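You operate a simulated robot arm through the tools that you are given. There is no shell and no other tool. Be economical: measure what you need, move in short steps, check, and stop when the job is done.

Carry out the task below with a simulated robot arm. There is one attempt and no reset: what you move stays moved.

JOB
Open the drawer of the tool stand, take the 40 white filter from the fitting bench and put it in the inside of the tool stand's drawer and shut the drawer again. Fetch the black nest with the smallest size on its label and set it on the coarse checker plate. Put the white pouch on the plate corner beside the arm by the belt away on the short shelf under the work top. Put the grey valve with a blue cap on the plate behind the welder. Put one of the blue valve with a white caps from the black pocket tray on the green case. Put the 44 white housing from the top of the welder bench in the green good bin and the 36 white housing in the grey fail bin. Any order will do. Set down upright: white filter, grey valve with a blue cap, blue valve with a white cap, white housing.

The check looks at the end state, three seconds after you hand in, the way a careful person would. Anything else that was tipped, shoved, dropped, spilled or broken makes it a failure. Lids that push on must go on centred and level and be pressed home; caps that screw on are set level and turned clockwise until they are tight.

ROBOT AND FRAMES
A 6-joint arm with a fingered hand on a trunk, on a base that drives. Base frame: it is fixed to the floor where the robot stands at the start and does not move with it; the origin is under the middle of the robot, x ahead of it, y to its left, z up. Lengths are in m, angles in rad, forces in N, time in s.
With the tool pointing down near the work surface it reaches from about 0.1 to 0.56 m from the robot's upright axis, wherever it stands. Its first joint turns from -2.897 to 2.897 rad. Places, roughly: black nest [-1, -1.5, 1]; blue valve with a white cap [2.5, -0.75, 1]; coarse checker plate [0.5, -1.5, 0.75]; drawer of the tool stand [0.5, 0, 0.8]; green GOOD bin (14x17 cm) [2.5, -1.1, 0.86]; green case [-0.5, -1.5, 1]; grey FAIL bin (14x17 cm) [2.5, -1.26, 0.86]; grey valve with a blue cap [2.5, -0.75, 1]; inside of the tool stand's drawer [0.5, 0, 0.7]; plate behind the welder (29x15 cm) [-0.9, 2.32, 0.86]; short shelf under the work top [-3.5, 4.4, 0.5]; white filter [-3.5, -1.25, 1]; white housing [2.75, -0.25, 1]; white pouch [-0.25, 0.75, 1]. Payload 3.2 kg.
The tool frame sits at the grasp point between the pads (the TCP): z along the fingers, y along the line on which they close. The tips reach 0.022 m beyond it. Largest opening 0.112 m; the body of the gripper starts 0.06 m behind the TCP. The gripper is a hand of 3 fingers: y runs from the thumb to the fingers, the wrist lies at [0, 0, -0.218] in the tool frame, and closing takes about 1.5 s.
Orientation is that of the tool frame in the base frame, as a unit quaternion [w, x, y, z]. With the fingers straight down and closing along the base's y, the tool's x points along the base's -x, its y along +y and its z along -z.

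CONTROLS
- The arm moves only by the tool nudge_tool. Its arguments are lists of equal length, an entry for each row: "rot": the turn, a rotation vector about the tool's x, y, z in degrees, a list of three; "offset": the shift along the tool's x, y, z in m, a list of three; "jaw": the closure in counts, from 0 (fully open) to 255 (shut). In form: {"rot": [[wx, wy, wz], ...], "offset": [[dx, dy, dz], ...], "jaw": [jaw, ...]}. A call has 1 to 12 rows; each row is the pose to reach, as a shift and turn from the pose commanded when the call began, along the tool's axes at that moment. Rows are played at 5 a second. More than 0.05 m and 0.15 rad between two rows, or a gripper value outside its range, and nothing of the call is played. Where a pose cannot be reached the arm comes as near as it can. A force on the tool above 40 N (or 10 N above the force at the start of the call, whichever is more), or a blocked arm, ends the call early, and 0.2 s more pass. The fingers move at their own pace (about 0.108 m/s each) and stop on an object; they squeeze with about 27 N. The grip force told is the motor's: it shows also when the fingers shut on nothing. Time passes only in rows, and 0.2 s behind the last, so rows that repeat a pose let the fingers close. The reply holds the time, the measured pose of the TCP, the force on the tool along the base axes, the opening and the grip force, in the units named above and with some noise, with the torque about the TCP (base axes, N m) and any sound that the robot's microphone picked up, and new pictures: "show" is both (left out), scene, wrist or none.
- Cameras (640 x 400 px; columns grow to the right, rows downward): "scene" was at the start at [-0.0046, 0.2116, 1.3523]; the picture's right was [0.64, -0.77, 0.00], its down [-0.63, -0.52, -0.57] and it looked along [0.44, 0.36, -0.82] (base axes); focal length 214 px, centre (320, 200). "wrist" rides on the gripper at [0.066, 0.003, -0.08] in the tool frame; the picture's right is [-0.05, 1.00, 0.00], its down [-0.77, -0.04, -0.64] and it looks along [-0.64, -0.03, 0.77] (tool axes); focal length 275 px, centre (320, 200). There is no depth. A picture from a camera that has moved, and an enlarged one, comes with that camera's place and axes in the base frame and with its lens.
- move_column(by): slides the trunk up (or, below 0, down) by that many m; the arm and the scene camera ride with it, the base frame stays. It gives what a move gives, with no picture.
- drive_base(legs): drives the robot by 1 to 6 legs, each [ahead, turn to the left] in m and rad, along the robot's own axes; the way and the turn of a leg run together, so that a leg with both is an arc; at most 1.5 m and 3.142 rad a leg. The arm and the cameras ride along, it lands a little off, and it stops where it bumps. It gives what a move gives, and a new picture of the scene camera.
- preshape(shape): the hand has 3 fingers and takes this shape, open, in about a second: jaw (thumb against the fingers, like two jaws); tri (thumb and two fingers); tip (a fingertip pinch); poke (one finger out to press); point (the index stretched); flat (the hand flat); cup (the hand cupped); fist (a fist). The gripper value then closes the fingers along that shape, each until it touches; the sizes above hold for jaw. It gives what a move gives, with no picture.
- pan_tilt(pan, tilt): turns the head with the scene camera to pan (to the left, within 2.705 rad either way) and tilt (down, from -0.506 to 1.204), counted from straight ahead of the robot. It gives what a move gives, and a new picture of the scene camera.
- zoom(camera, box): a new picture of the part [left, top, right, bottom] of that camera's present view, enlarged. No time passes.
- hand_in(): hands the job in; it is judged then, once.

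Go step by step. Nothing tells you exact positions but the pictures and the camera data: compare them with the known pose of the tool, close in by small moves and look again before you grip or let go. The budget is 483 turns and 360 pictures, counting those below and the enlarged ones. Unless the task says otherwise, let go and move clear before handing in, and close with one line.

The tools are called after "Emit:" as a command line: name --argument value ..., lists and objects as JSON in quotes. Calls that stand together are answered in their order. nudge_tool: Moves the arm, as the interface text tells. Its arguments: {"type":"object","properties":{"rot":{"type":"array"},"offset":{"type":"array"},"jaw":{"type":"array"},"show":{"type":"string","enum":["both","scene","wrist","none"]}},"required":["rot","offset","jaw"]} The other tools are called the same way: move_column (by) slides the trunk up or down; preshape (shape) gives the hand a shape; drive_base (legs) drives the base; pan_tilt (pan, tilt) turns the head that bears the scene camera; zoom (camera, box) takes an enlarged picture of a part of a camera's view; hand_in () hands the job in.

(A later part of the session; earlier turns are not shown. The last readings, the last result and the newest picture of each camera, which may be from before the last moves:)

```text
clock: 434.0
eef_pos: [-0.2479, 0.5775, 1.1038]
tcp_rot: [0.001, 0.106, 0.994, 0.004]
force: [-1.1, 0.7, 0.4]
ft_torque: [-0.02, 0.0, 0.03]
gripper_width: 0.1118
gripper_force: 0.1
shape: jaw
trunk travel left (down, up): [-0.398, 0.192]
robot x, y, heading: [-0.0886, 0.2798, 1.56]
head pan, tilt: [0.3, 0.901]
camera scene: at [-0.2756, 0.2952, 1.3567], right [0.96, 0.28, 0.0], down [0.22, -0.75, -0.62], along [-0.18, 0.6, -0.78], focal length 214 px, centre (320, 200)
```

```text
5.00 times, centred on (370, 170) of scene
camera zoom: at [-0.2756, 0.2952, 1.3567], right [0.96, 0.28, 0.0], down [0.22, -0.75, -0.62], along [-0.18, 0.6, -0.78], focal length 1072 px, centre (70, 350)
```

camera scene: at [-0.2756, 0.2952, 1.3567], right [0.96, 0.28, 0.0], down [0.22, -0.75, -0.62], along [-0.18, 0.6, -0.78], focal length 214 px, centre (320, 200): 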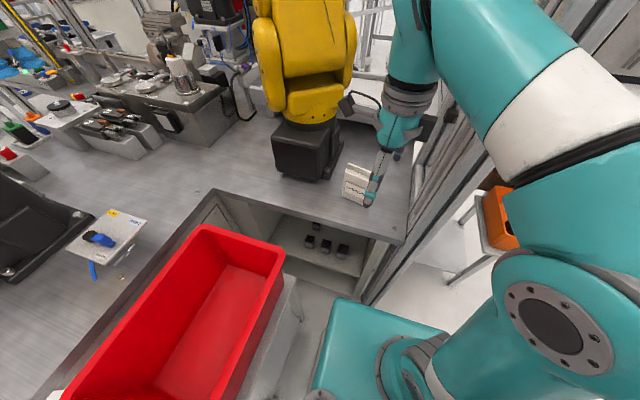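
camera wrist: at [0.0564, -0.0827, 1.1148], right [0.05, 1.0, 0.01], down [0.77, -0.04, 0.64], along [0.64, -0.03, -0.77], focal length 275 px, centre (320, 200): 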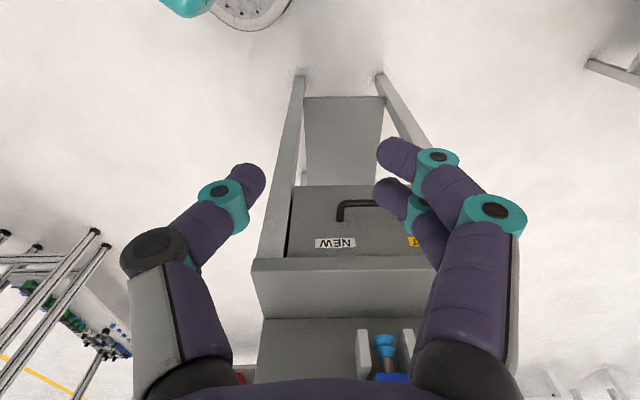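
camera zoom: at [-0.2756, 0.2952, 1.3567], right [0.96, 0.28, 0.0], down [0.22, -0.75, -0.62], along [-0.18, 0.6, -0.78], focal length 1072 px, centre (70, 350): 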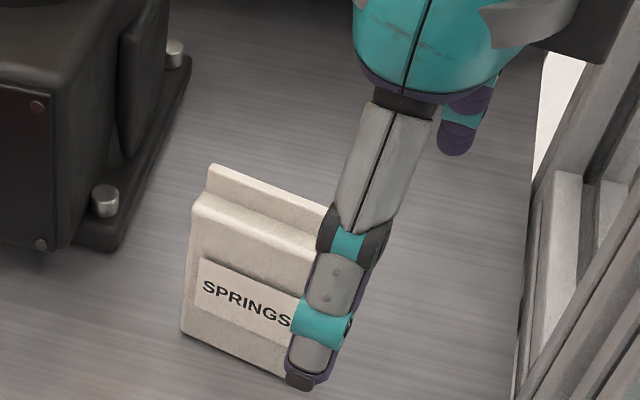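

Pouch centre (-0.292,0.718), normal about 14° from y. Move above it.

Emit:
nudge_tool --rot '[[0, 0, 0.5], [0, 0, 1], [0, 0, 1.5], [0, 0, 2.3]]' --offset '[[0.02, 0.03, 0.01], [0.04, 0.065, 0.03], [0.06, 0.1, 0.055], [0.0726, 0.128, 0.075]]' --jaw '[0, 0, 0, 0]' --show "both"

```text
clock: 435.0
eef_pos: [-0.2927, 0.7216, 1.0273]
tcp_rot: [0.001, 0.127, 0.992, 0.004]
force: [0.2, 0.1, -0.1]
ft_torque: [0.03, 0.0, -0.03]
gripper_width: 0.1118
gripper_force: 0.1
shape: jaw
trunk travel left (down, up): [-0.398, 0.192]
robot x, y, heading: [-0.0877, 0.2835, 1.563]
head pan, tilt: [0.3, 0.901]
camera scene: at [-0.2757, 0.2951, 1.3567], right [0.96, 0.28, 0.0], down [0.22, -0.75, -0.62], along [-0.18, 0.6, -0.78], focal length 214 px, centre (320, 200)
camera wrist: at [-0.3563, 0.7404, 1.1089], right [0.3, 0.95, 0.01], down [0.74, -0.24, 0.64], along [0.61, -0.18, -0.77], focal length 275 px, centre (320, 200)
```

scene: 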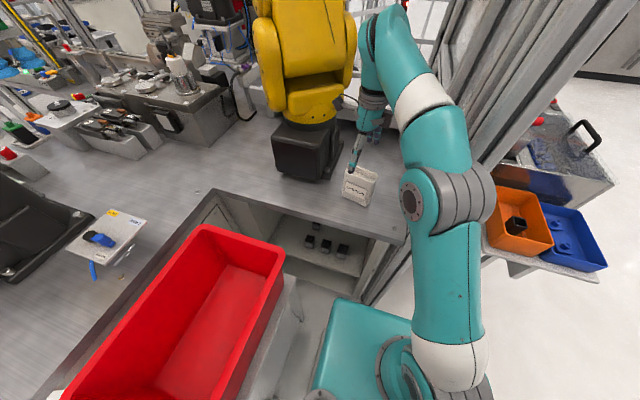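
wrist: 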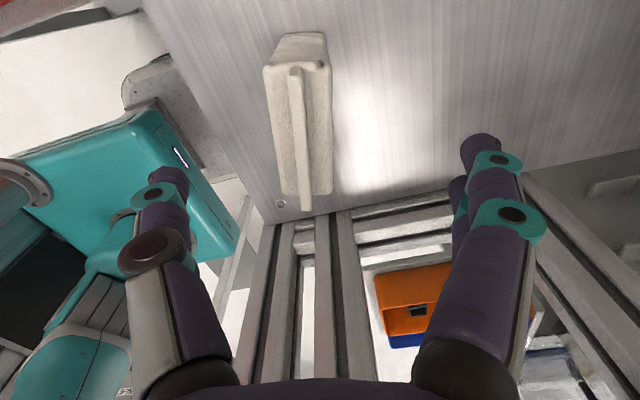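

Refine: flap centre (-0.288,0.711). Descend around the pouch.

Emit:
nudge_tool --rot '[[0, 0, 0], [0, 0, 0], [0, 0, 0], [0, 0, 0], [0, 0, 0]]' --offset '[[-0.007, -0.009, 0.0], [-0.007, -0.009, 0.02], [-0.007, -0.009, 0.045], [-0.007, -0.009, 0.07], [-0.007, -0.009, 0.092]]' --jaw '[40, 70, 70, 70, 70]' --show "wrist"

```text
clock: 436.2
eef_pos: [-0.2864, 0.7101, 0.9383]
tcp_rot: [-0.001, 0.127, 0.992, 0.006]
force: [0.0, 0.6, -0.6]
ft_torque: [0.0, -0.03, 0.03]
gripper_width: 0.0814
gripper_force: 0.0
shape: jaw
trunk travel left (down, up): [-0.398, 0.192]
robot x, y, heading: [-0.0889, 0.2797, 1.56]
head pan, tilt: [0.3, 0.901]
camera wrist: at [-0.3493, 0.728, 1.0194], right [0.3, 0.95, 0.01], down [0.74, -0.24, 0.63], along [0.61, -0.18, -0.77], focal length 275 px, centre (320, 200)
```

wrist: 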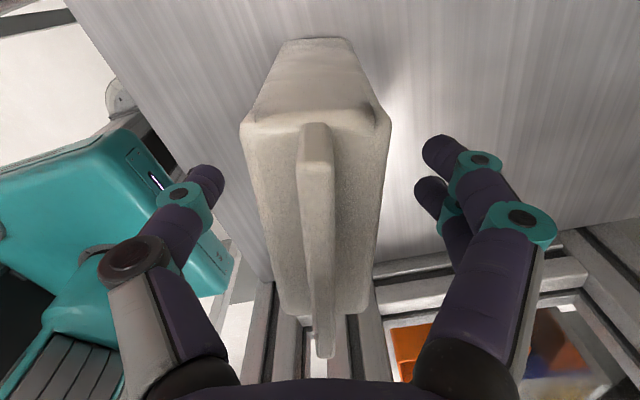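

Centred. Close on the pouch and lift a little.

Emit:
nudge_tool --rot '[[0, 0, 0], [0, 0, 0], [0, 0, 0], [0, 0, 0], [0, 0, 0], [0, 0, 0], [0, 0, 0], [0, 0, 0], [0, 0, 0]]' --offset '[[0, 0, 0.005], [0, 0, 0.005], [0, 0, 0.005], [0, 0, 0.005], [0, 0, 0.005], [0, 0, 0.005], [0, 0, -0.01], [0, 0, -0.03], [0, 0, -0.05]]' --jaw '[100, 140, 200, 255, 255, 255, 255, 255, 255]' --show "wrist"

```text
clock: 438.2
eef_pos: [-0.289, 0.7101, 0.9885]
tcp_rot: [0.0, 0.127, 0.992, 0.005]
force: [0.1, 0.5, -0.5]
ft_torque: [0.01, 0.0, 0.0]
gripper_width: 0.0299
gripper_force: 27.7
shape: jaw
trunk travel left (down, up): [-0.398, 0.192]
robot x, y, heading: [-0.0889, 0.2817, 1.56]
head pan, tilt: [0.3, 0.901]
camera wrist: at [-0.3512, 0.729, 1.0694], right [0.3, 0.95, 0.01], down [0.74, -0.24, 0.64], along [0.61, -0.18, -0.77], focal length 275 px, centre (320, 200)
```

wrist: 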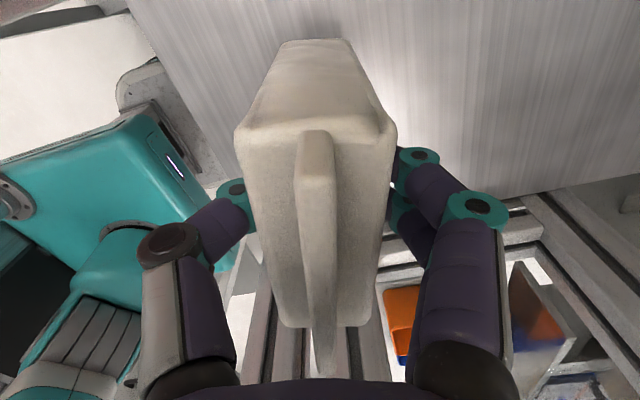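

The pouch is held. Raise and retract it toward the robot.

Emit:
nudge_tool --rot '[[0, 0, 0], [0, 0, 0], [0, 0, 0], [0, 0, 0], [0, 0, 0], [0, 0, 0]]' --offset '[[0, 0, -0.03], [-0.017, -0.026, -0.05], [-0.034, -0.053, -0.07], [-0.051, -0.08, -0.09], [-0.068, -0.106, -0.1], [-0.086, -0.1326, -0.11]]' --jaw '[255, 255, 255, 255, 255, 255]' --show "scene"

```text
clock: 439.6
eef_pos: [-0.2388, 0.5558, 1.0993]
tcp_rot: [0.001, 0.128, 0.992, 0.005]
force: [0.8, -0.2, -0.7]
ft_torque: [0.0, 0.02, -0.02]
gripper_width: 0.03
gripper_force: 27.2
shape: jaw
trunk travel left (down, up): [-0.398, 0.192]
robot x, y, heading: [-0.0876, 0.2825, 1.56]
head pan, tilt: [0.3, 0.901]
camera scene: at [-0.2754, 0.2946, 1.3567], right [0.96, 0.28, 0.0], down [0.22, -0.75, -0.62], along [-0.18, 0.6, -0.78], focal length 214 px, centre (320, 200)
```

scene: 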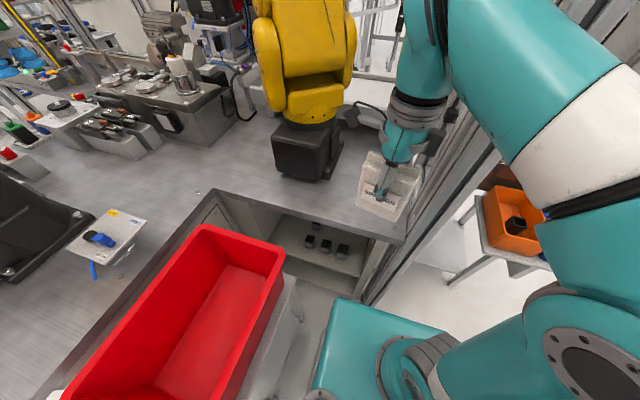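

Back out to the aisle, then drive west and look for the way to the short shelf.

Emit:
drive_base --legs '[[-0.85, 0], [0, 1.57], [1.5, 0]]'

Emit:
pan_tilt --pan -0.8 --tilt 0.3

```text
clock: 454.6
eef_pos: [-1.8099, -0.6847, 1.0992]
tcp_rot: [-0.003, -0.612, 0.791, 0.004]
force: [-0.5, -0.5, -0.9]
ft_torque: [0.01, 0.0, 0.02]
gripper_width: 0.0299
gripper_force: 26.7
shape: jaw
trunk travel left (down, up): [-0.398, 0.192]
robot x, y, heading: [-1.534, -0.5326, 3.136]
head pan, tilt: [0.3, 0.901]
camera scene: at [-1.5477, -0.7208, 1.3567], right [-0.29, 0.96, 0.0], down [0.75, 0.23, -0.62], along [-0.59, -0.18, -0.78], focal length 214 px, centre (320, 200)
```

scene: 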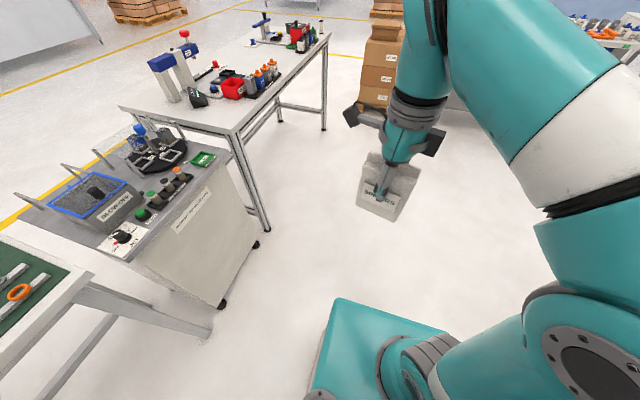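

```text
clock: 456.0
eef_pos: [-1.8097, -0.6845, 1.0985]
tcp_rot: [-0.003, -0.612, 0.791, 0.004]
force: [-0.4, 0.3, -1.0]
ft_torque: [-0.01, -0.02, -0.01]
gripper_width: 0.03
gripper_force: 27.1
shape: jaw
trunk travel left (down, up): [-0.398, 0.192]
robot x, y, heading: [-1.5315, -0.5355, 3.136]
head pan, tilt: [-0.799, 0.3]
camera scene: at [-1.5399, -0.6316, 1.409], right [0.72, 0.69, 0.0], down [0.2, -0.21, -0.96], along [-0.66, 0.69, -0.3], focal length 214 px, centre (320, 200)
```

scene: 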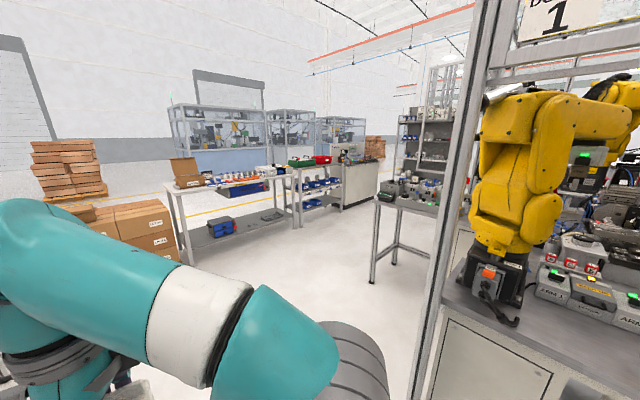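

There is an aisle running north (+y) between x≈-3.9 and -2.4. Drive along its centre.

Emit:
drive_base --legs '[[1.5, 0], [0.12, 0], [0, -1.57], [1.5, 0]]'

Emit:
pan_tilt --pan 0.5 --tilt 0.35

Emit:
pan_tilt --pan -0.6 --tilt 0.35

```text
clock: 475.1
eef_pos: [-3.2434, 1.2598, 1.1006]
tcp_rot: [0.0, 0.145, 0.989, 0.005]
force: [-0.4, 0.4, -0.8]
ft_torque: [0.02, -0.01, -0.01]
gripper_width: 0.0295
gripper_force: 26.9
shape: jaw
trunk travel left (down, up): [-0.398, 0.192]
robot x, y, heading: [-3.104, 0.9812, 1.525]
head pan, tilt: [-0.799, 0.3]
camera scene: at [-3.2016, 0.989, 1.409], right [0.66, -0.75, 0.0], down [-0.22, -0.2, -0.96], along [0.72, 0.63, -0.3], focal length 214 px, centre (320, 200)
```

scene: 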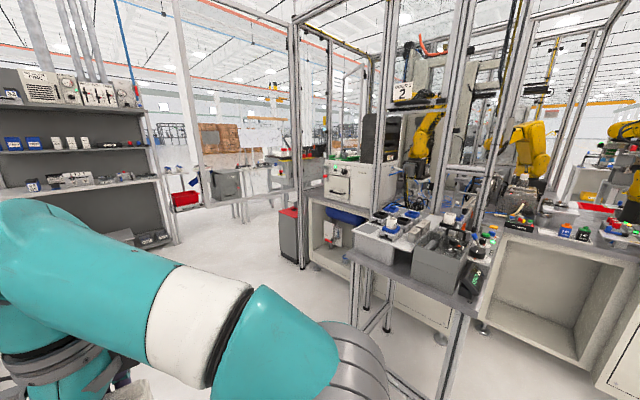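

```text
clock: 476.6
eef_pos: [-3.2435, 1.2606, 1.099]
tcp_rot: [0.001, 0.144, 0.99, 0.005]
force: [-0.7, 0.5, -1.9]
ft_torque: [-0.03, 0.02, 0.02]
gripper_width: 0.0296
gripper_force: 27.4
shape: jaw
trunk travel left (down, up): [-0.398, 0.192]
robot x, y, heading: [-3.1015, 0.9782, 1.52]
head pan, tilt: [0.499, 0.351]
camera scene: at [-3.3122, 1.0108, 1.4043], right [0.9, 0.44, 0.0], down [0.15, -0.31, -0.94], along [-0.41, 0.84, -0.34], focal length 214 px, centre (320, 200)
```

scene: 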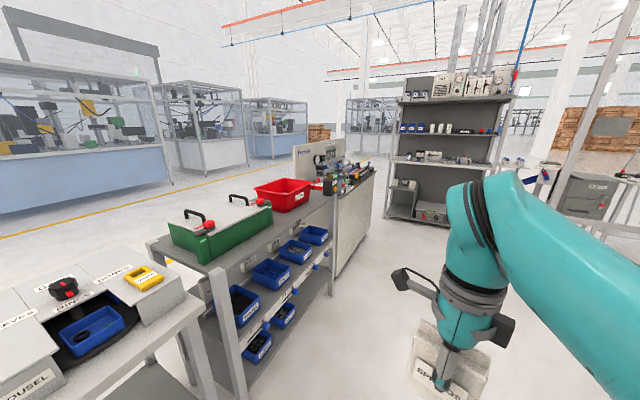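

```text
clock: 477.9
eef_pos: [-3.2442, 1.2605, 1.0999]
tcp_rot: [0.001, 0.144, 0.99, 0.005]
force: [-0.4, -0.5, -0.7]
ft_torque: [0.01, 0.0, 0.0]
gripper_width: 0.0295
gripper_force: 27.0
shape: jaw
trunk travel left (down, up): [-0.398, 0.192]
robot x, y, heading: [-3.1059, 0.9813, 1.524]
head pan, tilt: [-0.6, 0.351]
camera scene: at [-3.2155, 1.0014, 1.4043], right [0.8, -0.6, 0.0], down [-0.21, -0.27, -0.94], along [0.57, 0.75, -0.34], focal length 214 px, centre (320, 200)
```

scene: 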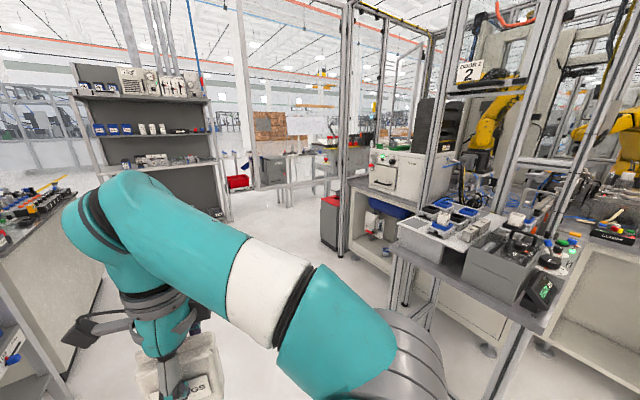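

A shelving unit stands ahead near (-3.5,4.4). Zoom in on it.

Emit:
zoom --camera "scene" --box '[60, 50, 250, 230]'

```text
2.22 times, centred on (155, 140) of scene
camera zoom: at [-3.2155, 1.0014, 1.4043], right [0.8, -0.6, 0.0], down [-0.21, -0.27, -0.94], along [0.57, 0.75, -0.34], focal length 477 px, centre (687, 333)
```

zoom: 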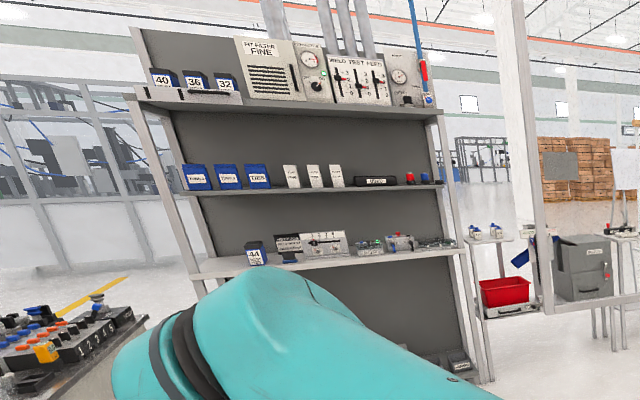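

The unit spans x≈-3.8…-2.5 with its front at y≈4.4. Drive closer.

Emit:
drive_base --legs '[[0, 0.2], [1.5, 0], [0.85, 0], [0, -0.15]]'

Emit:
pan_tilt --pan 0.2 --tilt 0.6

```text
clock: 490.8
eef_pos: [-3.6145, 3.5685, 1.0999]
tcp_rot: [0.0, 0.123, 0.992, 0.006]
force: [0.4, 0.5, 0.1]
ft_torque: [-0.03, 0.01, 0.01]
gripper_width: 0.0295
gripper_force: 27.3
shape: jaw
trunk travel left (down, up): [-0.398, 0.192]
robot x, y, heading: [-3.4597, 3.2946, 1.566]
head pan, tilt: [-0.6, 0.351]
camera scene: at [-3.5733, 3.3109, 1.4043], right [0.82, -0.57, 0.0], down [-0.19, -0.28, -0.94], along [0.53, 0.77, -0.34], focal length 214 px, centre (320, 200)
```

scene: 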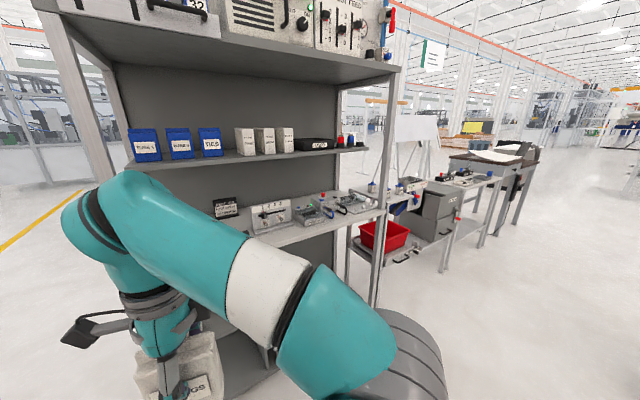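

```text
clock: 492.0
eef_pos: [-3.6123, 3.5678, 1.1003]
tcp_rot: [0.001, 0.122, 0.993, 0.006]
force: [0.5, 0.4, -0.8]
ft_torque: [-0.02, 0.04, -0.01]
gripper_width: 0.0297
gripper_force: 26.9
shape: jaw
trunk travel left (down, up): [-0.398, 0.192]
robot x, y, heading: [-3.4614, 3.2969, 1.571]
head pan, tilt: [0.201, 0.6]
camera scene: at [-3.6435, 3.3207, 1.3815], right [0.98, 0.2, 0.0], down [0.11, -0.55, -0.83], along [-0.16, 0.81, -0.56], focal length 214 px, centre (320, 200)
```

scene: 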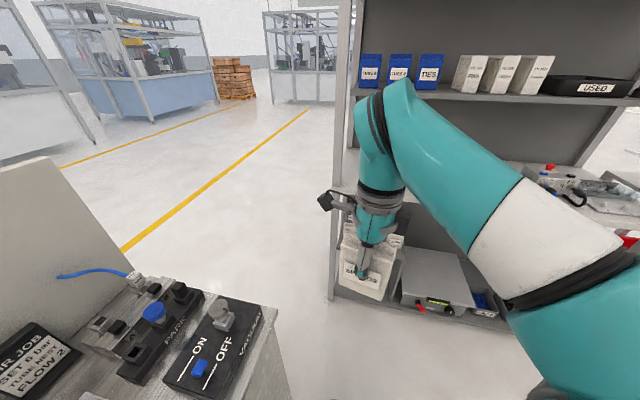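

The hand hides the lower shelf; swing it to the right to see.

Emit:
nudge_tool --rot '[[0, 0, 2], [0, 0, 4], [0, 0, 6], [0, 0, 8], [0, 0, 10], [0, 0, 12], [0, 0, 14]]' --offset '[[-0.039, 0.01, 0], [-0.078, 0.02, 0], [-0.116, 0.03, 0], [-0.155, 0.04, 0], [-0.194, 0.05, 0], [-0.233, 0.06, 0], [-0.272, 0.068, 0]]' --jaw '[255, 255, 255, 255, 255, 255, 255]' --show "scene"

Emit:
zoom --camera "scene" --box '[320, 160, 560, 340]'

```text
clock: 493.6
eef_pos: [-3.3318, 3.5688, 1.1005]
tcp_rot: [-0.001, 0.242, 0.97, 0.004]
force: [0.5, 0.6, 0.2]
ft_torque: [-0.01, 0.01, -0.01]
gripper_width: 0.0297
gripper_force: 26.9
shape: jaw
trunk travel left (down, up): [-0.398, 0.192]
robot x, y, heading: [-3.4592, 3.294, 1.569]
head pan, tilt: [0.201, 0.6]
camera scene: at [-3.6432, 3.3208, 1.3816], right [0.98, 0.2, 0.0], down [0.11, -0.55, -0.83], along [-0.16, 0.81, -0.56], focal length 214 px, centre (320, 200)
```

scene: 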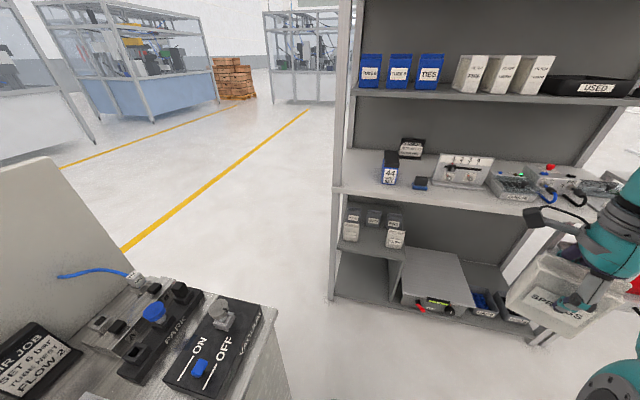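

```text
2.22 times, centred on (440, 250) of scene
camera zoom: at [-3.6432, 3.3208, 1.3816], right [0.98, 0.2, 0.0], down [0.11, -0.55, -0.83], along [-0.16, 0.81, -0.56], focal length 477 px, centre (53, 89)
```

zoom: 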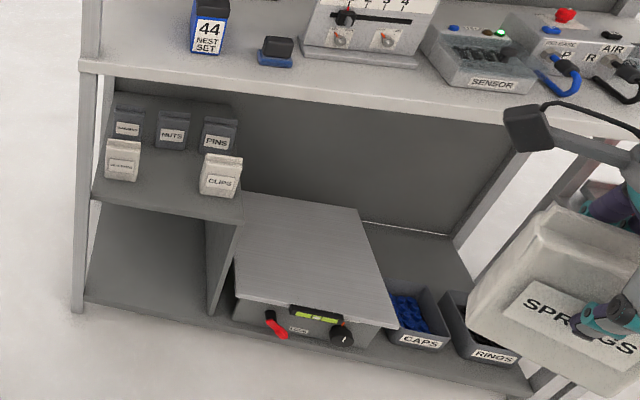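

The short shelf (z≈0.48, x -3.71…-3.35, front y≈4.17) has a free gap in its front row around x≈-3.52. I'll turn the tool horizontal (pointing +y, closing along x) and slide the pouch in on its side edge. First yaw the tool.

Emit:
nudge_tool --rot '[[0, 0, 7.7], [0, 0, 15.5], [0, 0, 23.2], [0, 0, 31], [0, 0, 38.8], [0, 0, 46.5], [0, 0, 54.2], [0, 0, 62]]' --offset '[[0.02, -0.006, 0], [0.04, -0.013, 0], [0.061, -0.02, 0], [0.082, -0.026, 0], [0.102, -0.033, 0], [0.123, -0.04, 0], [0.143, -0.046, 0], [0.164, -0.053, 0]]' --jaw '[255, 255, 255, 255, 255, 255, 255, 255]' --show "none"

Emit:
move_column --by -0.3

```text
clock: 495.4
eef_pos: [-3.5043, 3.5985, 1.0995]
tcp_rot: [-0.002, 0.708, 0.706, 0.004]
force: [0.5, -0.1, -0.9]
ft_torque: [-0.02, -0.04, 0.01]
gripper_width: 0.0293
gripper_force: 26.5
shape: jaw
trunk travel left (down, up): [-0.398, 0.192]
robot x, y, heading: [-3.4585, 3.2954, 1.568]
head pan, tilt: [0.201, 0.6]
```

```text
clock: 498.4
eef_pos: [-3.5017, 3.5977, 0.7999]
tcp_rot: [-0.002, 0.707, 0.708, 0.004]
force: [0.1, 0.3, -1.0]
ft_torque: [-0.01, 0.01, 0.0]
gripper_width: 0.0294
gripper_force: 26.8
shape: jaw
trunk travel left (down, up): [-0.098, 0.492]
robot x, y, heading: [-3.4611, 3.2904, 1.567]
head pan, tilt: [0.201, 0.6]
```

Pitch the tool to point along +y.

Emit:
nudge_tool --rot '[[0, 8.2, 0], [0, 16.4, 0], [0, 24.6, 0], [0, 32.8, 0], [0, 41, 0], [0, 49.2, 0], [0, 57.4, 0], [0, 65.6, 0], [0, 73.8, 0], [0, 82, 0], [0, 90, 0]]' --offset '[[0.02, 0, 0], [0.04, 0, 0], [0.06, 0, 0], [0.08, 0, 0.01], [0.1, 0, 0.02], [0.12, 0, 0.03], [0.14, 0, 0.04], [0.16, 0, 0.05], [0.18, 0, 0.06], [0.2, 0, 0.07], [0.22, 0, 0.08]]' --jaw '[255, 255, 255, 255, 255, 255, 255, 255, 255, 255, 255]' --show "both"

```text
clock: 500.8
eef_pos: [-3.4923, 3.7741, 0.8279]
tcp_rot: [-0.435, 0.555, 0.56, 0.435]
force: [0.0, -0.2, -0.2]
ft_torque: [0.0, -0.01, -0.02]
gripper_width: 0.0288
gripper_force: 27.4
shape: jaw
out of reach, approached as far as the arm can: row 8, 9, 10, 11
trunk travel left (down, up): [-0.098, 0.492]
robot x, y, heading: [-3.4581, 3.2947, 1.565]
head pan, tilt: [0.201, 0.6]
camera scene: at [-3.6435, 3.3207, 1.0815], right [0.98, 0.2, 0.0], down [0.11, -0.55, -0.83], along [-0.16, 0.81, -0.56], focal length 214 px, centre (320, 200)
camera wrist: at [-3.489, 3.7123, 0.9119], right [1.0, -0.01, -0.04], down [-0.03, -0.8, -0.59], along [-0.03, 0.59, -0.8], focal length 275 px, centre (320, 200)
```

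scene: 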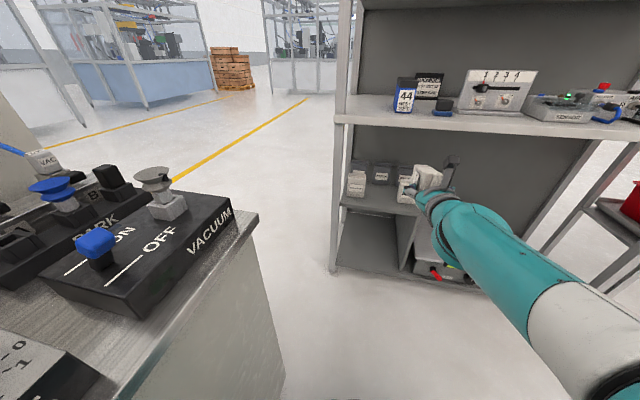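
wrist: 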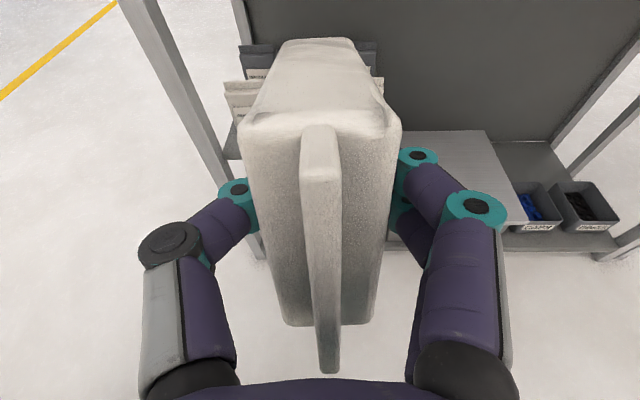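

Nearly horizontal; it's likely too close to the body. Extend forward.

Emit:
nudge_tool --rot '[[0, 0, 0], [0, 0, 0], [0, 0, 0]]' --offset '[[0, 0, 0.04], [0, 0, 0.08], [0, 0, 0.11]]' --jaw '[255, 255, 255]' --show "none"

```text
clock: 501.6
eef_pos: [-3.4913, 3.8891, 0.819]
tcp_rot: [-0.431, 0.558, 0.562, 0.432]
force: [-0.3, -0.8, -0.6]
ft_torque: [-0.01, 0.01, -0.05]
gripper_width: 0.0286
gripper_force: 27.0
shape: jaw
out of reach, approached as far as the arm can: row 1, 2, 3
trunk travel left (down, up): [-0.098, 0.492]
robot x, y, heading: [-3.4574, 3.2918, 1.564]
head pan, tilt: [0.201, 0.6]
```

Emit:
nudge_tool --rot '[[0, 0, 0], [0, 0, 0], [0, 0, 0]]' --offset '[[0, 0, 0.03], [0, 0, 0.06], [0, 0, 0.09]]' --jaw '[255, 255, 255]' --show "scene"

```text
clock: 502.4
eef_pos: [-3.4919, 3.9748, 0.799]
tcp_rot: [-0.434, 0.556, 0.56, 0.436]
force: [0.1, -0.4, -0.5]
ft_torque: [-0.04, 0.0, 0.0]
gripper_width: 0.0288
gripper_force: 26.4
shape: jaw
trunk travel left (down, up): [-0.098, 0.492]
robot x, y, heading: [-3.4577, 3.2986, 1.571]
head pan, tilt: [0.201, 0.6]
camera scene: at [-3.6435, 3.3206, 1.0815], right [0.98, 0.2, 0.0], down [0.11, -0.55, -0.83], along [-0.16, 0.81, -0.56], focal length 214 px, centre (320, 200)
```

scene: 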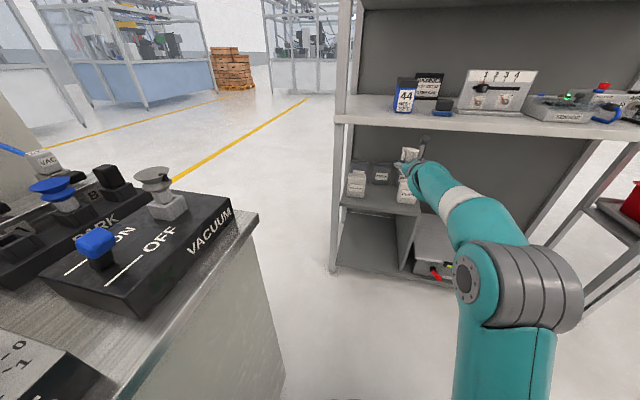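

Emit:
nudge_tool --rot '[[0, 4, 0], [0, 8, 0], [0, 12, 0], [0, 14, 0]]' --offset '[[-0.02, 0, 0.005], [-0.045, 0, 0.011], [-0.07, 0, 0.018], [-0.097, 0, 0.024]]' --jaw '[255, 255, 255, 255]' --show "none"

```text
clock: 503.4
eef_pos: [-3.4889, 4.0043, 0.8106]
tcp_rot: [-0.456, 0.538, 0.544, 0.455]
force: [0.1, -0.1, -0.4]
ft_torque: [0.03, 0.02, 0.01]
gripper_width: 0.0286
gripper_force: 27.1
shape: jaw
out of reach, approached as far as the arm can: row 1, 2, 3, 4
trunk travel left (down, up): [-0.098, 0.492]
robot x, y, heading: [-3.46, 3.2901, 1.573]
head pan, tilt: [0.201, 0.6]
```

Emit:
move_column --by -0.097

Emit:
nudge_tool --rot '[[0, 0, 0], [0, 0, 0], [0, 0, 0], [0, 0, 0]]' --offset '[[-0.025, 0, 0.0], [-0.05, 0, 0.0], [-0.075, 0, 0.0], [-0.1, 0, 0.0]]' --jaw '[255, 255, 255, 255]' --show "none"

```text
clock: 504.7
eef_pos: [-3.4897, 4.0023, 0.7137]
tcp_rot: [-0.454, 0.54, 0.544, 0.455]
force: [0.2, 0.1, -1.2]
ft_torque: [-0.03, -0.01, -0.03]
gripper_width: 0.0286
gripper_force: 27.0
shape: jaw
trunk travel left (down, up): [-0.001, 0.589]
robot x, y, heading: [-3.4623, 3.2948, 1.566]
head pan, tilt: [0.201, 0.6]
```

```text
clock: 505.7
eef_pos: [-3.4902, 4.0185, 0.6972]
tcp_rot: [-0.453, 0.541, 0.545, 0.453]
force: [0.9, -0.1, -0.3]
ft_torque: [-0.01, 0.01, -0.01]
gripper_width: 0.0287
gripper_force: 26.7
shape: jaw
out of reach, approached as far as the arm can: row 1, 2, 3, 4
trunk travel left (down, up): [-0.001, 0.589]
robot x, y, heading: [-3.4596, 3.2927, 1.568]
head pan, tilt: [0.201, 0.6]
```

Horizontal is not reachable that low, so I'll lay the pouch flat instead: roll the tool 90° so that the closing direction is vertical (thumb below), and come in with the nose tilted down.

Emit:
nudge_tool --rot '[[0, 0, -8.2], [0, 0, -16.4], [0, 0, -24.6], [0, 0, -32.8], [0, 0, -41], [0, 0, -49.2], [0, 0, -57.4], [0, 0, -65.6], [0, 0, -73.8], [0, 0, -82], [0, 0, -90]]' --offset '[[0, 0, -0.01], [0, 0, -0.02], [0, 0, -0.03], [0, 0, -0.04], [0, 0, -0.05], [0, 0, -0.06], [0, 0, -0.07], [0, 0, -0.08], [0, 0, -0.08], [0, 0, -0.08], [0, 0, -0.08]]' --jaw '[255, 255, 255, 255, 255, 255, 255, 255, 255, 255, 255]' --show "both"

```text
clock: 508.1
eef_pos: [-3.4847, 3.9456, 0.7141]
tcp_rot: [0.001, -0.004, 0.765, 0.644]
force: [-0.1, 0.6, -1.2]
ft_torque: [-0.04, -0.02, 0.03]
gripper_width: 0.029
gripper_force: 27.1
shape: jaw
out of reach, approached as far as the arm can: row 2, 3, 4, 5
trunk travel left (down, up): [-0.001, 0.589]
robot x, y, heading: [-3.46, 3.2895, 1.573]
head pan, tilt: [0.201, 0.6]
camera scene: at [-3.6435, 3.3208, 0.9845], right [0.98, 0.2, 0.0], down [0.11, -0.55, -0.83], along [-0.16, 0.81, -0.56], focal length 214 px, centre (320, 200)
camera wrist: at [-3.551, 3.8688, 0.7308], right [0.04, 0.17, 0.98], down [0.77, -0.63, 0.08], along [0.63, 0.76, -0.16], focal length 275 px, centre (320, 200)
```

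scene: 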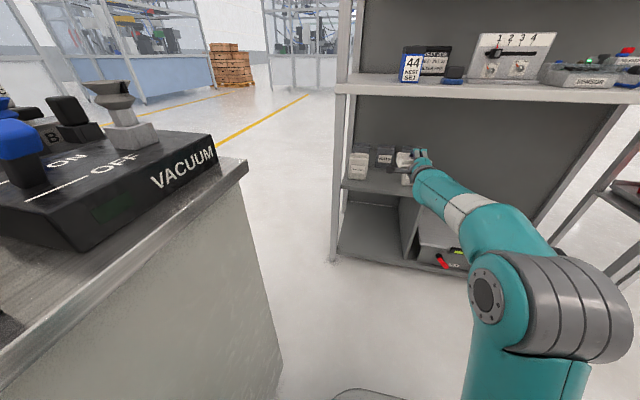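
wrist: 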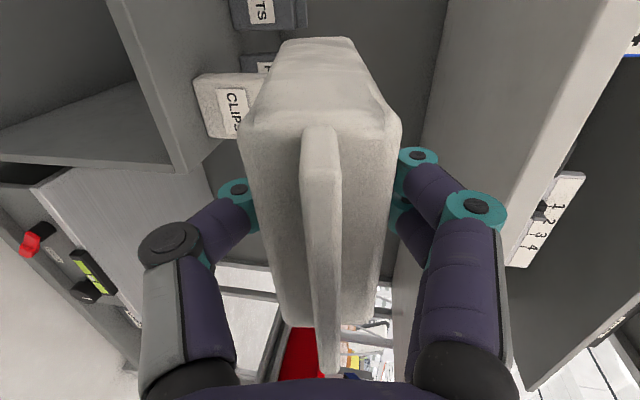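

Emit:
nudge_tool --rot '[[0, 0, 0], [0, 0, 0], [0, 0, 0], [0, 0, 0], [0, 0, 0]]' --offset '[[0.01, -0.03, 0.005], [0.02, -0.06, 0.01], [0.03, -0.09, 0.015], [0.035, -0.12, 0.02], [0.035, -0.148, 0.025]]' --jaw '[255, 255, 255, 255, 255]' --show "none"

```text
clock: 509.3
eef_pos: [-3.5399, 3.9531, 0.5821]
tcp_rot: [0.007, 0.003, 0.769, 0.64]
force: [0.2, 0.5, -0.9]
ft_torque: [-0.03, -0.02, 0.0]
gripper_width: 0.0286
gripper_force: 27.1
shape: jaw
out of reach, approached as far as the arm can: row 3, 4, 5
trunk travel left (down, up): [-0.001, 0.589]
robot x, y, heading: [-3.4592, 3.2951, 1.567]
head pan, tilt: [0.201, 0.6]
```

Emit:
nudge_tool --rot '[[0, 0, 0], [0, 0, 0]]' --offset '[[0, -0.02, 0.03], [0, -0.04, 0.058]]' --jaw '[255, 255]' --show "none"

```text
clock: 509.9
eef_pos: [-3.5531, 4.0109, 0.5368]
tcp_rot: [0.004, 0.001, 0.768, 0.64]
force: [0.5, 0.0, -1.5]
ft_torque: [-0.04, -0.01, 0.01]
gripper_width: 0.0287
gripper_force: 26.2
shape: jaw
out of reach, approached as far as the arm can: row 1, 2
trunk travel left (down, up): [-0.001, 0.589]
robot x, y, heading: [-3.462, 3.2933, 1.569]
head pan, tilt: [0.201, 0.6]
```

Reached a low pose (z≈0.537). Check the view of the shelf from here.

Emit:
zoom --camera "scene" --box '[320, 110, 480, 230]'

Emit:
zoom --camera "wrist" --box '[0, 0, 640, 400]'

```text
3.33 times, centred on (400, 170) of scene
camera zoom: at [-3.6435, 3.3206, 0.9846], right [0.98, 0.2, 0.0], down [0.11, -0.55, -0.83], along [-0.16, 0.81, -0.56], focal length 715 px, centre (53, 300)
```

zoom: 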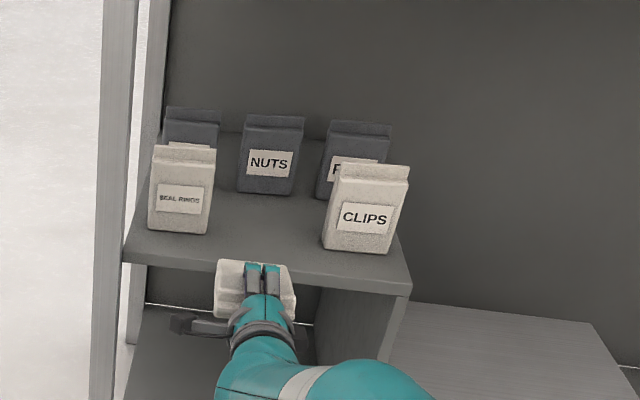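

```text
1.00 times, centred on (320, 200) of wrist (not enlarged: the box is as wide or as high as the picture)
camera zoom: at [-3.6201, 3.9322, 0.5533], right [0.04, 0.18, 0.98], down [0.77, -0.64, 0.08], along [0.64, 0.75, -0.16], focal length 275 px, centre (320, 200)
```

zoom: 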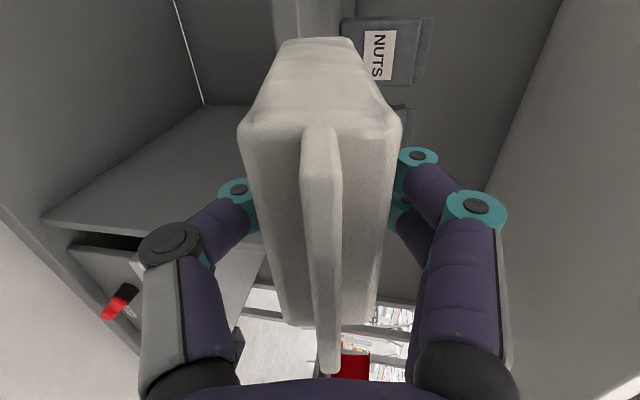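

Shelf z≈0.505; gap between SEAL RINGS and CLIPS centred x≈-3.525 (≈0.146 wide). Tilt the nose down 15° more and raise a bit before entering.

Emit:
nudge_tool --rot '[[5, 0, 0], [10, 0, 0], [15, 0, 0]]' --offset '[[-0.01, 0.02, -0.013], [-0.02, 0.04, -0.026], [-0.03, 0.0536, -0.04]]' --jaw '[255, 255, 255]' --show "none"

```text
clock: 510.7
eef_pos: [-3.5253, 3.9865, 0.587]
tcp_rot: [0.008, 0.001, 0.832, 0.554]
force: [-0.2, 0.3, -0.5]
ft_torque: [-0.03, 0.0, -0.03]
gripper_width: 0.0285
gripper_force: 27.0
shape: jaw
out of reach, approached as far as the arm can: row 3
trunk travel left (down, up): [-0.001, 0.589]
robot x, y, heading: [-3.4581, 3.2919, 1.568]
head pan, tilt: [0.201, 0.6]
```

Emit:
drive_base --legs '[[0.19, 0]]'

Emit:
zoom --camera "scene" --box '[320, 140, 520, 280]'

Emit:
zoom --camera "wrist" --box '[0, 0, 640, 400]'

```text
clock: 512.2
eef_pos: [-3.5264, 4.1736, 0.5867]
tcp_rot: [0.007, 0.0, 0.832, 0.555]
force: [0.9, 0.5, -1.0]
ft_torque: [-0.03, 0.01, 0.0]
gripper_width: 0.0286
gripper_force: 26.9
shape: jaw
trunk travel left (down, up): [-0.001, 0.589]
robot x, y, heading: [-3.4566, 3.4819, 1.566]
head pan, tilt: [0.201, 0.6]
camera scene: at [-3.6434, 3.5086, 0.9845], right [0.98, 0.2, 0.0], down [0.11, -0.55, -0.83], along [-0.16, 0.81, -0.56], focal length 214 px, centre (320, 200)
```

scene: 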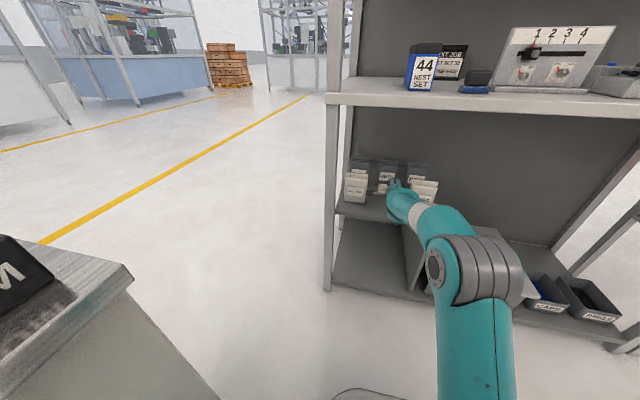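

```text
2.86 times, centred on (420, 210) of scene
camera zoom: at [-3.6434, 3.5086, 0.9845], right [0.98, 0.2, 0.0], down [0.11, -0.55, -0.83], along [-0.16, 0.81, -0.56], focal length 613 px, centre (34, 171)
```

zoom: 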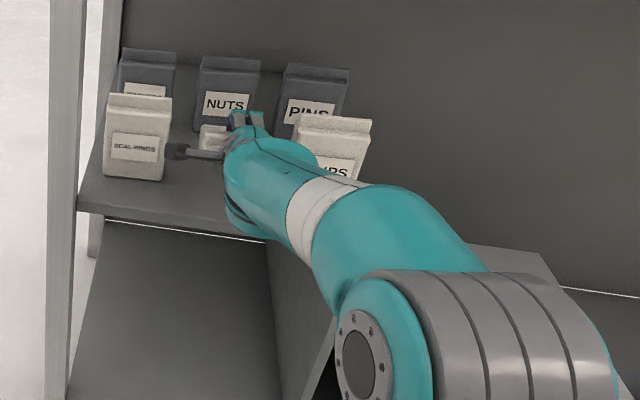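

```text
1.00 times, centred on (320, 200) of wrist (not enlarged: the box is as wide or as high as the picture)
camera zoom: at [-3.5925, 4.1021, 0.6208], right [0.04, 0.38, 0.92], down [0.76, -0.61, 0.22], along [0.65, 0.69, -0.32], focal length 275 px, centre (320, 200)
```

zoom: 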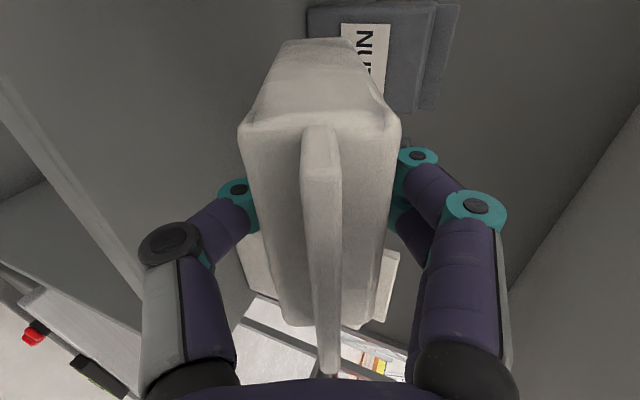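

Emit:
drive_base --legs '[[0.05, 0]]'

Emit:
nudge_tool --rot '[[0, 0, 0], [0, 0, 0], [0, 0, 0]]' --offset '[[0, -0.009, 0.004], [0, -0.018, 0.008], [0, -0.025, 0.01]]' --jaw '[255, 255, 255]' --show "wrist"

```text
clock: 513.1
eef_pos: [-3.5244, 4.2245, 0.5878]
tcp_rot: [0.008, 0.0, 0.832, 0.554]
force: [0.1, -0.6, -0.6]
ft_torque: [0.01, -0.03, 0.03]
gripper_width: 0.0287
gripper_force: 27.1
shape: jaw
trunk travel left (down, up): [-0.001, 0.589]
robot x, y, heading: [-3.4575, 3.5334, 1.572]
head pan, tilt: [0.201, 0.6]
camera scene: at [-3.6434, 3.5596, 0.9845], right [0.98, 0.2, 0.0], down [0.11, -0.55, -0.83], along [-0.16, 0.81, -0.56], focal length 214 px, centre (320, 200)
```

scene: 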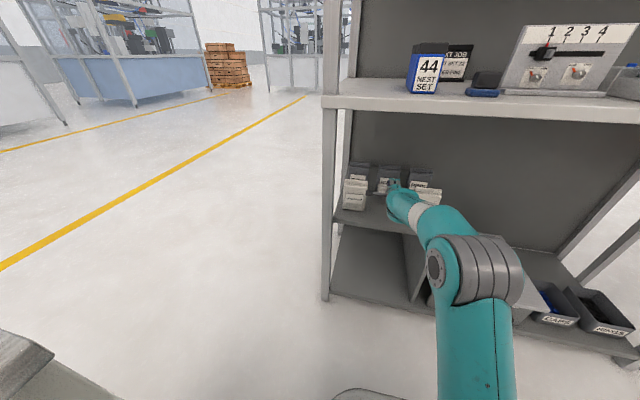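

```text
clock: 514.0
eef_pos: [-3.5264, 4.2265, 0.5609]
tcp_rot: [0.008, 0.001, 0.832, 0.555]
force: [0.2, 0.0, -1.0]
ft_torque: [0.01, 0.01, 0.03]
gripper_width: 0.0288
gripper_force: 27.1
shape: jaw
trunk travel left (down, up): [-0.001, 0.589]
robot x, y, heading: [-3.4591, 3.5344, 1.572]
head pan, tilt: [0.201, 0.6]
camera wrist: at [-3.593, 4.1535, 0.5943], right [0.04, 0.38, 0.92], down [0.76, -0.61, 0.22], along [0.65, 0.69, -0.32], focal length 275 px, centre (320, 200)
```

wrist: 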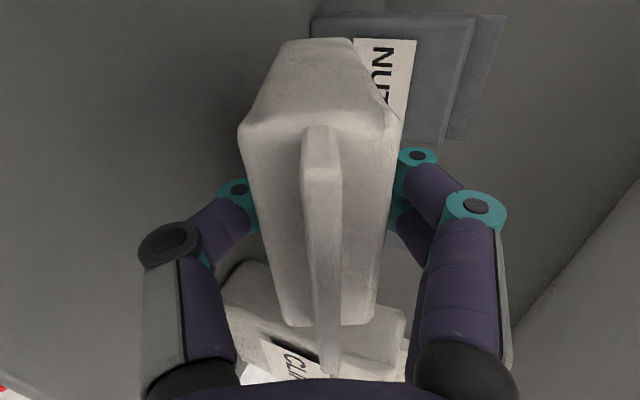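

Emit:
nudge_tool --rot '[[0, 0, 0], [0, 0, 0], [0, 0, 0], [0, 0, 0]]' --offset '[[0, -0.005, 0.002], [0, -0.009, 0.004], [0, -0.013, 0.006], [0, -0.016, 0.007]]' --jaw '[255, 255, 255, 255]' --show "none"

```text
clock: 515.0
eef_pos: [-3.5234, 4.2251, 0.5444]
tcp_rot: [0.009, 0.001, 0.832, 0.555]
force: [-1.0, 0.1, 1.9]
ft_torque: [0.2, 0.04, -0.04]
gripper_width: 0.0286
gripper_force: 27.1
shape: jaw
trunk travel left (down, up): [-0.001, 0.589]
robot x, y, heading: [-3.46, 3.5312, 1.572]
head pan, tilt: [0.201, 0.6]
```

Nose touches the shelf. Open slightly.

Emit:
nudge_tool --rot '[[0, 0, 0], [0, 0, 0], [0, 0, 0]]' --offset '[[0, 0, 0], [0, 0, 0], [0, 0, 0]]' --jaw '[190, 160, 140]' --show "both"

```text
clock: 515.8
eef_pos: [-3.5236, 4.2247, 0.545]
tcp_rot: [0.008, 0.001, 0.832, 0.555]
force: [0.2, -0.2, 0.6]
ft_torque: [0.0, -0.01, 0.03]
gripper_width: 0.0499
gripper_force: 0.0
shape: jaw
trunk travel left (down, up): [-0.001, 0.589]
robot x, y, heading: [-3.4624, 3.5338, 1.572]
head pan, tilt: [0.201, 0.6]
camera scene: at [-3.6433, 3.5596, 0.9845], right [0.98, 0.2, 0.0], down [0.11, -0.55, -0.83], along [-0.16, 0.81, -0.56], focal length 214 px, centre (320, 200)
camera wrist: at [-3.5916, 4.1523, 0.5765], right [0.04, 0.38, 0.92], down [0.76, -0.61, 0.22], along [0.65, 0.69, -0.32], focal length 275 px, centre (320, 200)
```

scene: 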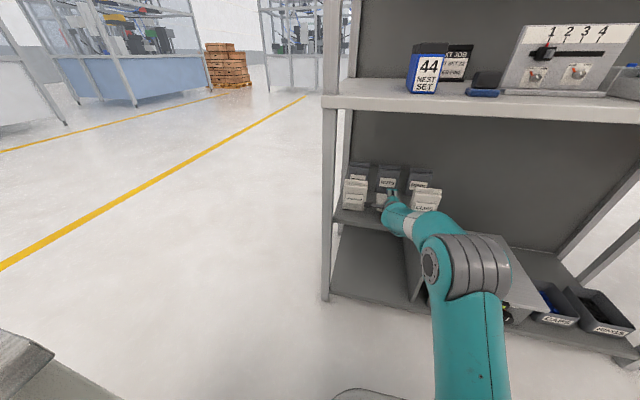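
wrist: 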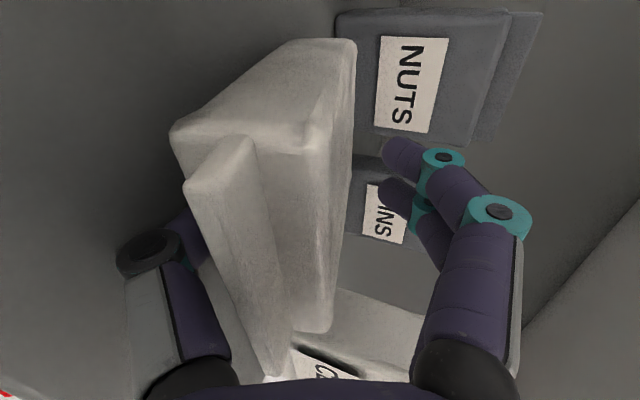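

The pouch now rests on the shelf and thumb. Withdraw horizontally backwards.

Emit:
nudge_tool --rot '[[0, 0, 0], [0, 0, 0], [0, 0, 0], [0, 0, 0], [0, 0, 0], [0, 0, 0]]' --offset '[[0, -0.004, -0.009], [0, -0.008, -0.018], [0, -0.012, -0.028], [0, -0.015, -0.037], [0, -0.019, -0.046], [0, -0.023, -0.055]]' --jaw '[140, 140, 140, 140, 140, 140]' --show "both"

```text
clock: 517.1
eef_pos: [-3.5248, 4.1654, 0.542]
tcp_rot: [0.009, 0.002, 0.832, 0.555]
force: [-0.1, 0.1, 0.1]
ft_torque: [0.03, -0.03, 0.0]
gripper_width: 0.0494
gripper_force: 0.1
shape: jaw
trunk travel left (down, up): [-0.001, 0.589]
robot x, y, heading: [-3.4601, 3.5351, 1.571]
head pan, tilt: [0.201, 0.6]
camera scene: at [-3.6433, 3.5596, 0.9845], right [0.98, 0.2, 0.0], down [0.11, -0.55, -0.83], along [-0.16, 0.81, -0.56], focal length 214 px, centre (320, 200)
camera wrist: at [-3.5921, 4.0934, 0.5758], right [0.04, 0.38, 0.92], down [0.76, -0.61, 0.22], along [0.65, 0.69, -0.32], focal length 275 px, centre (320, 200)
```

scene: 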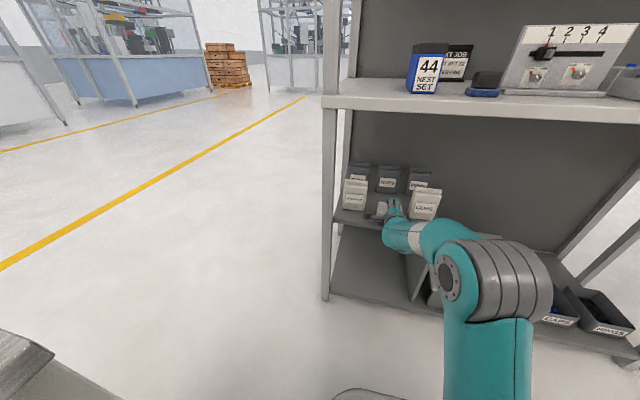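
wrist: 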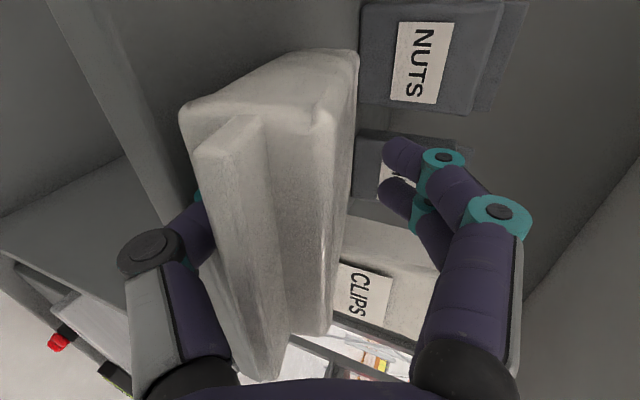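

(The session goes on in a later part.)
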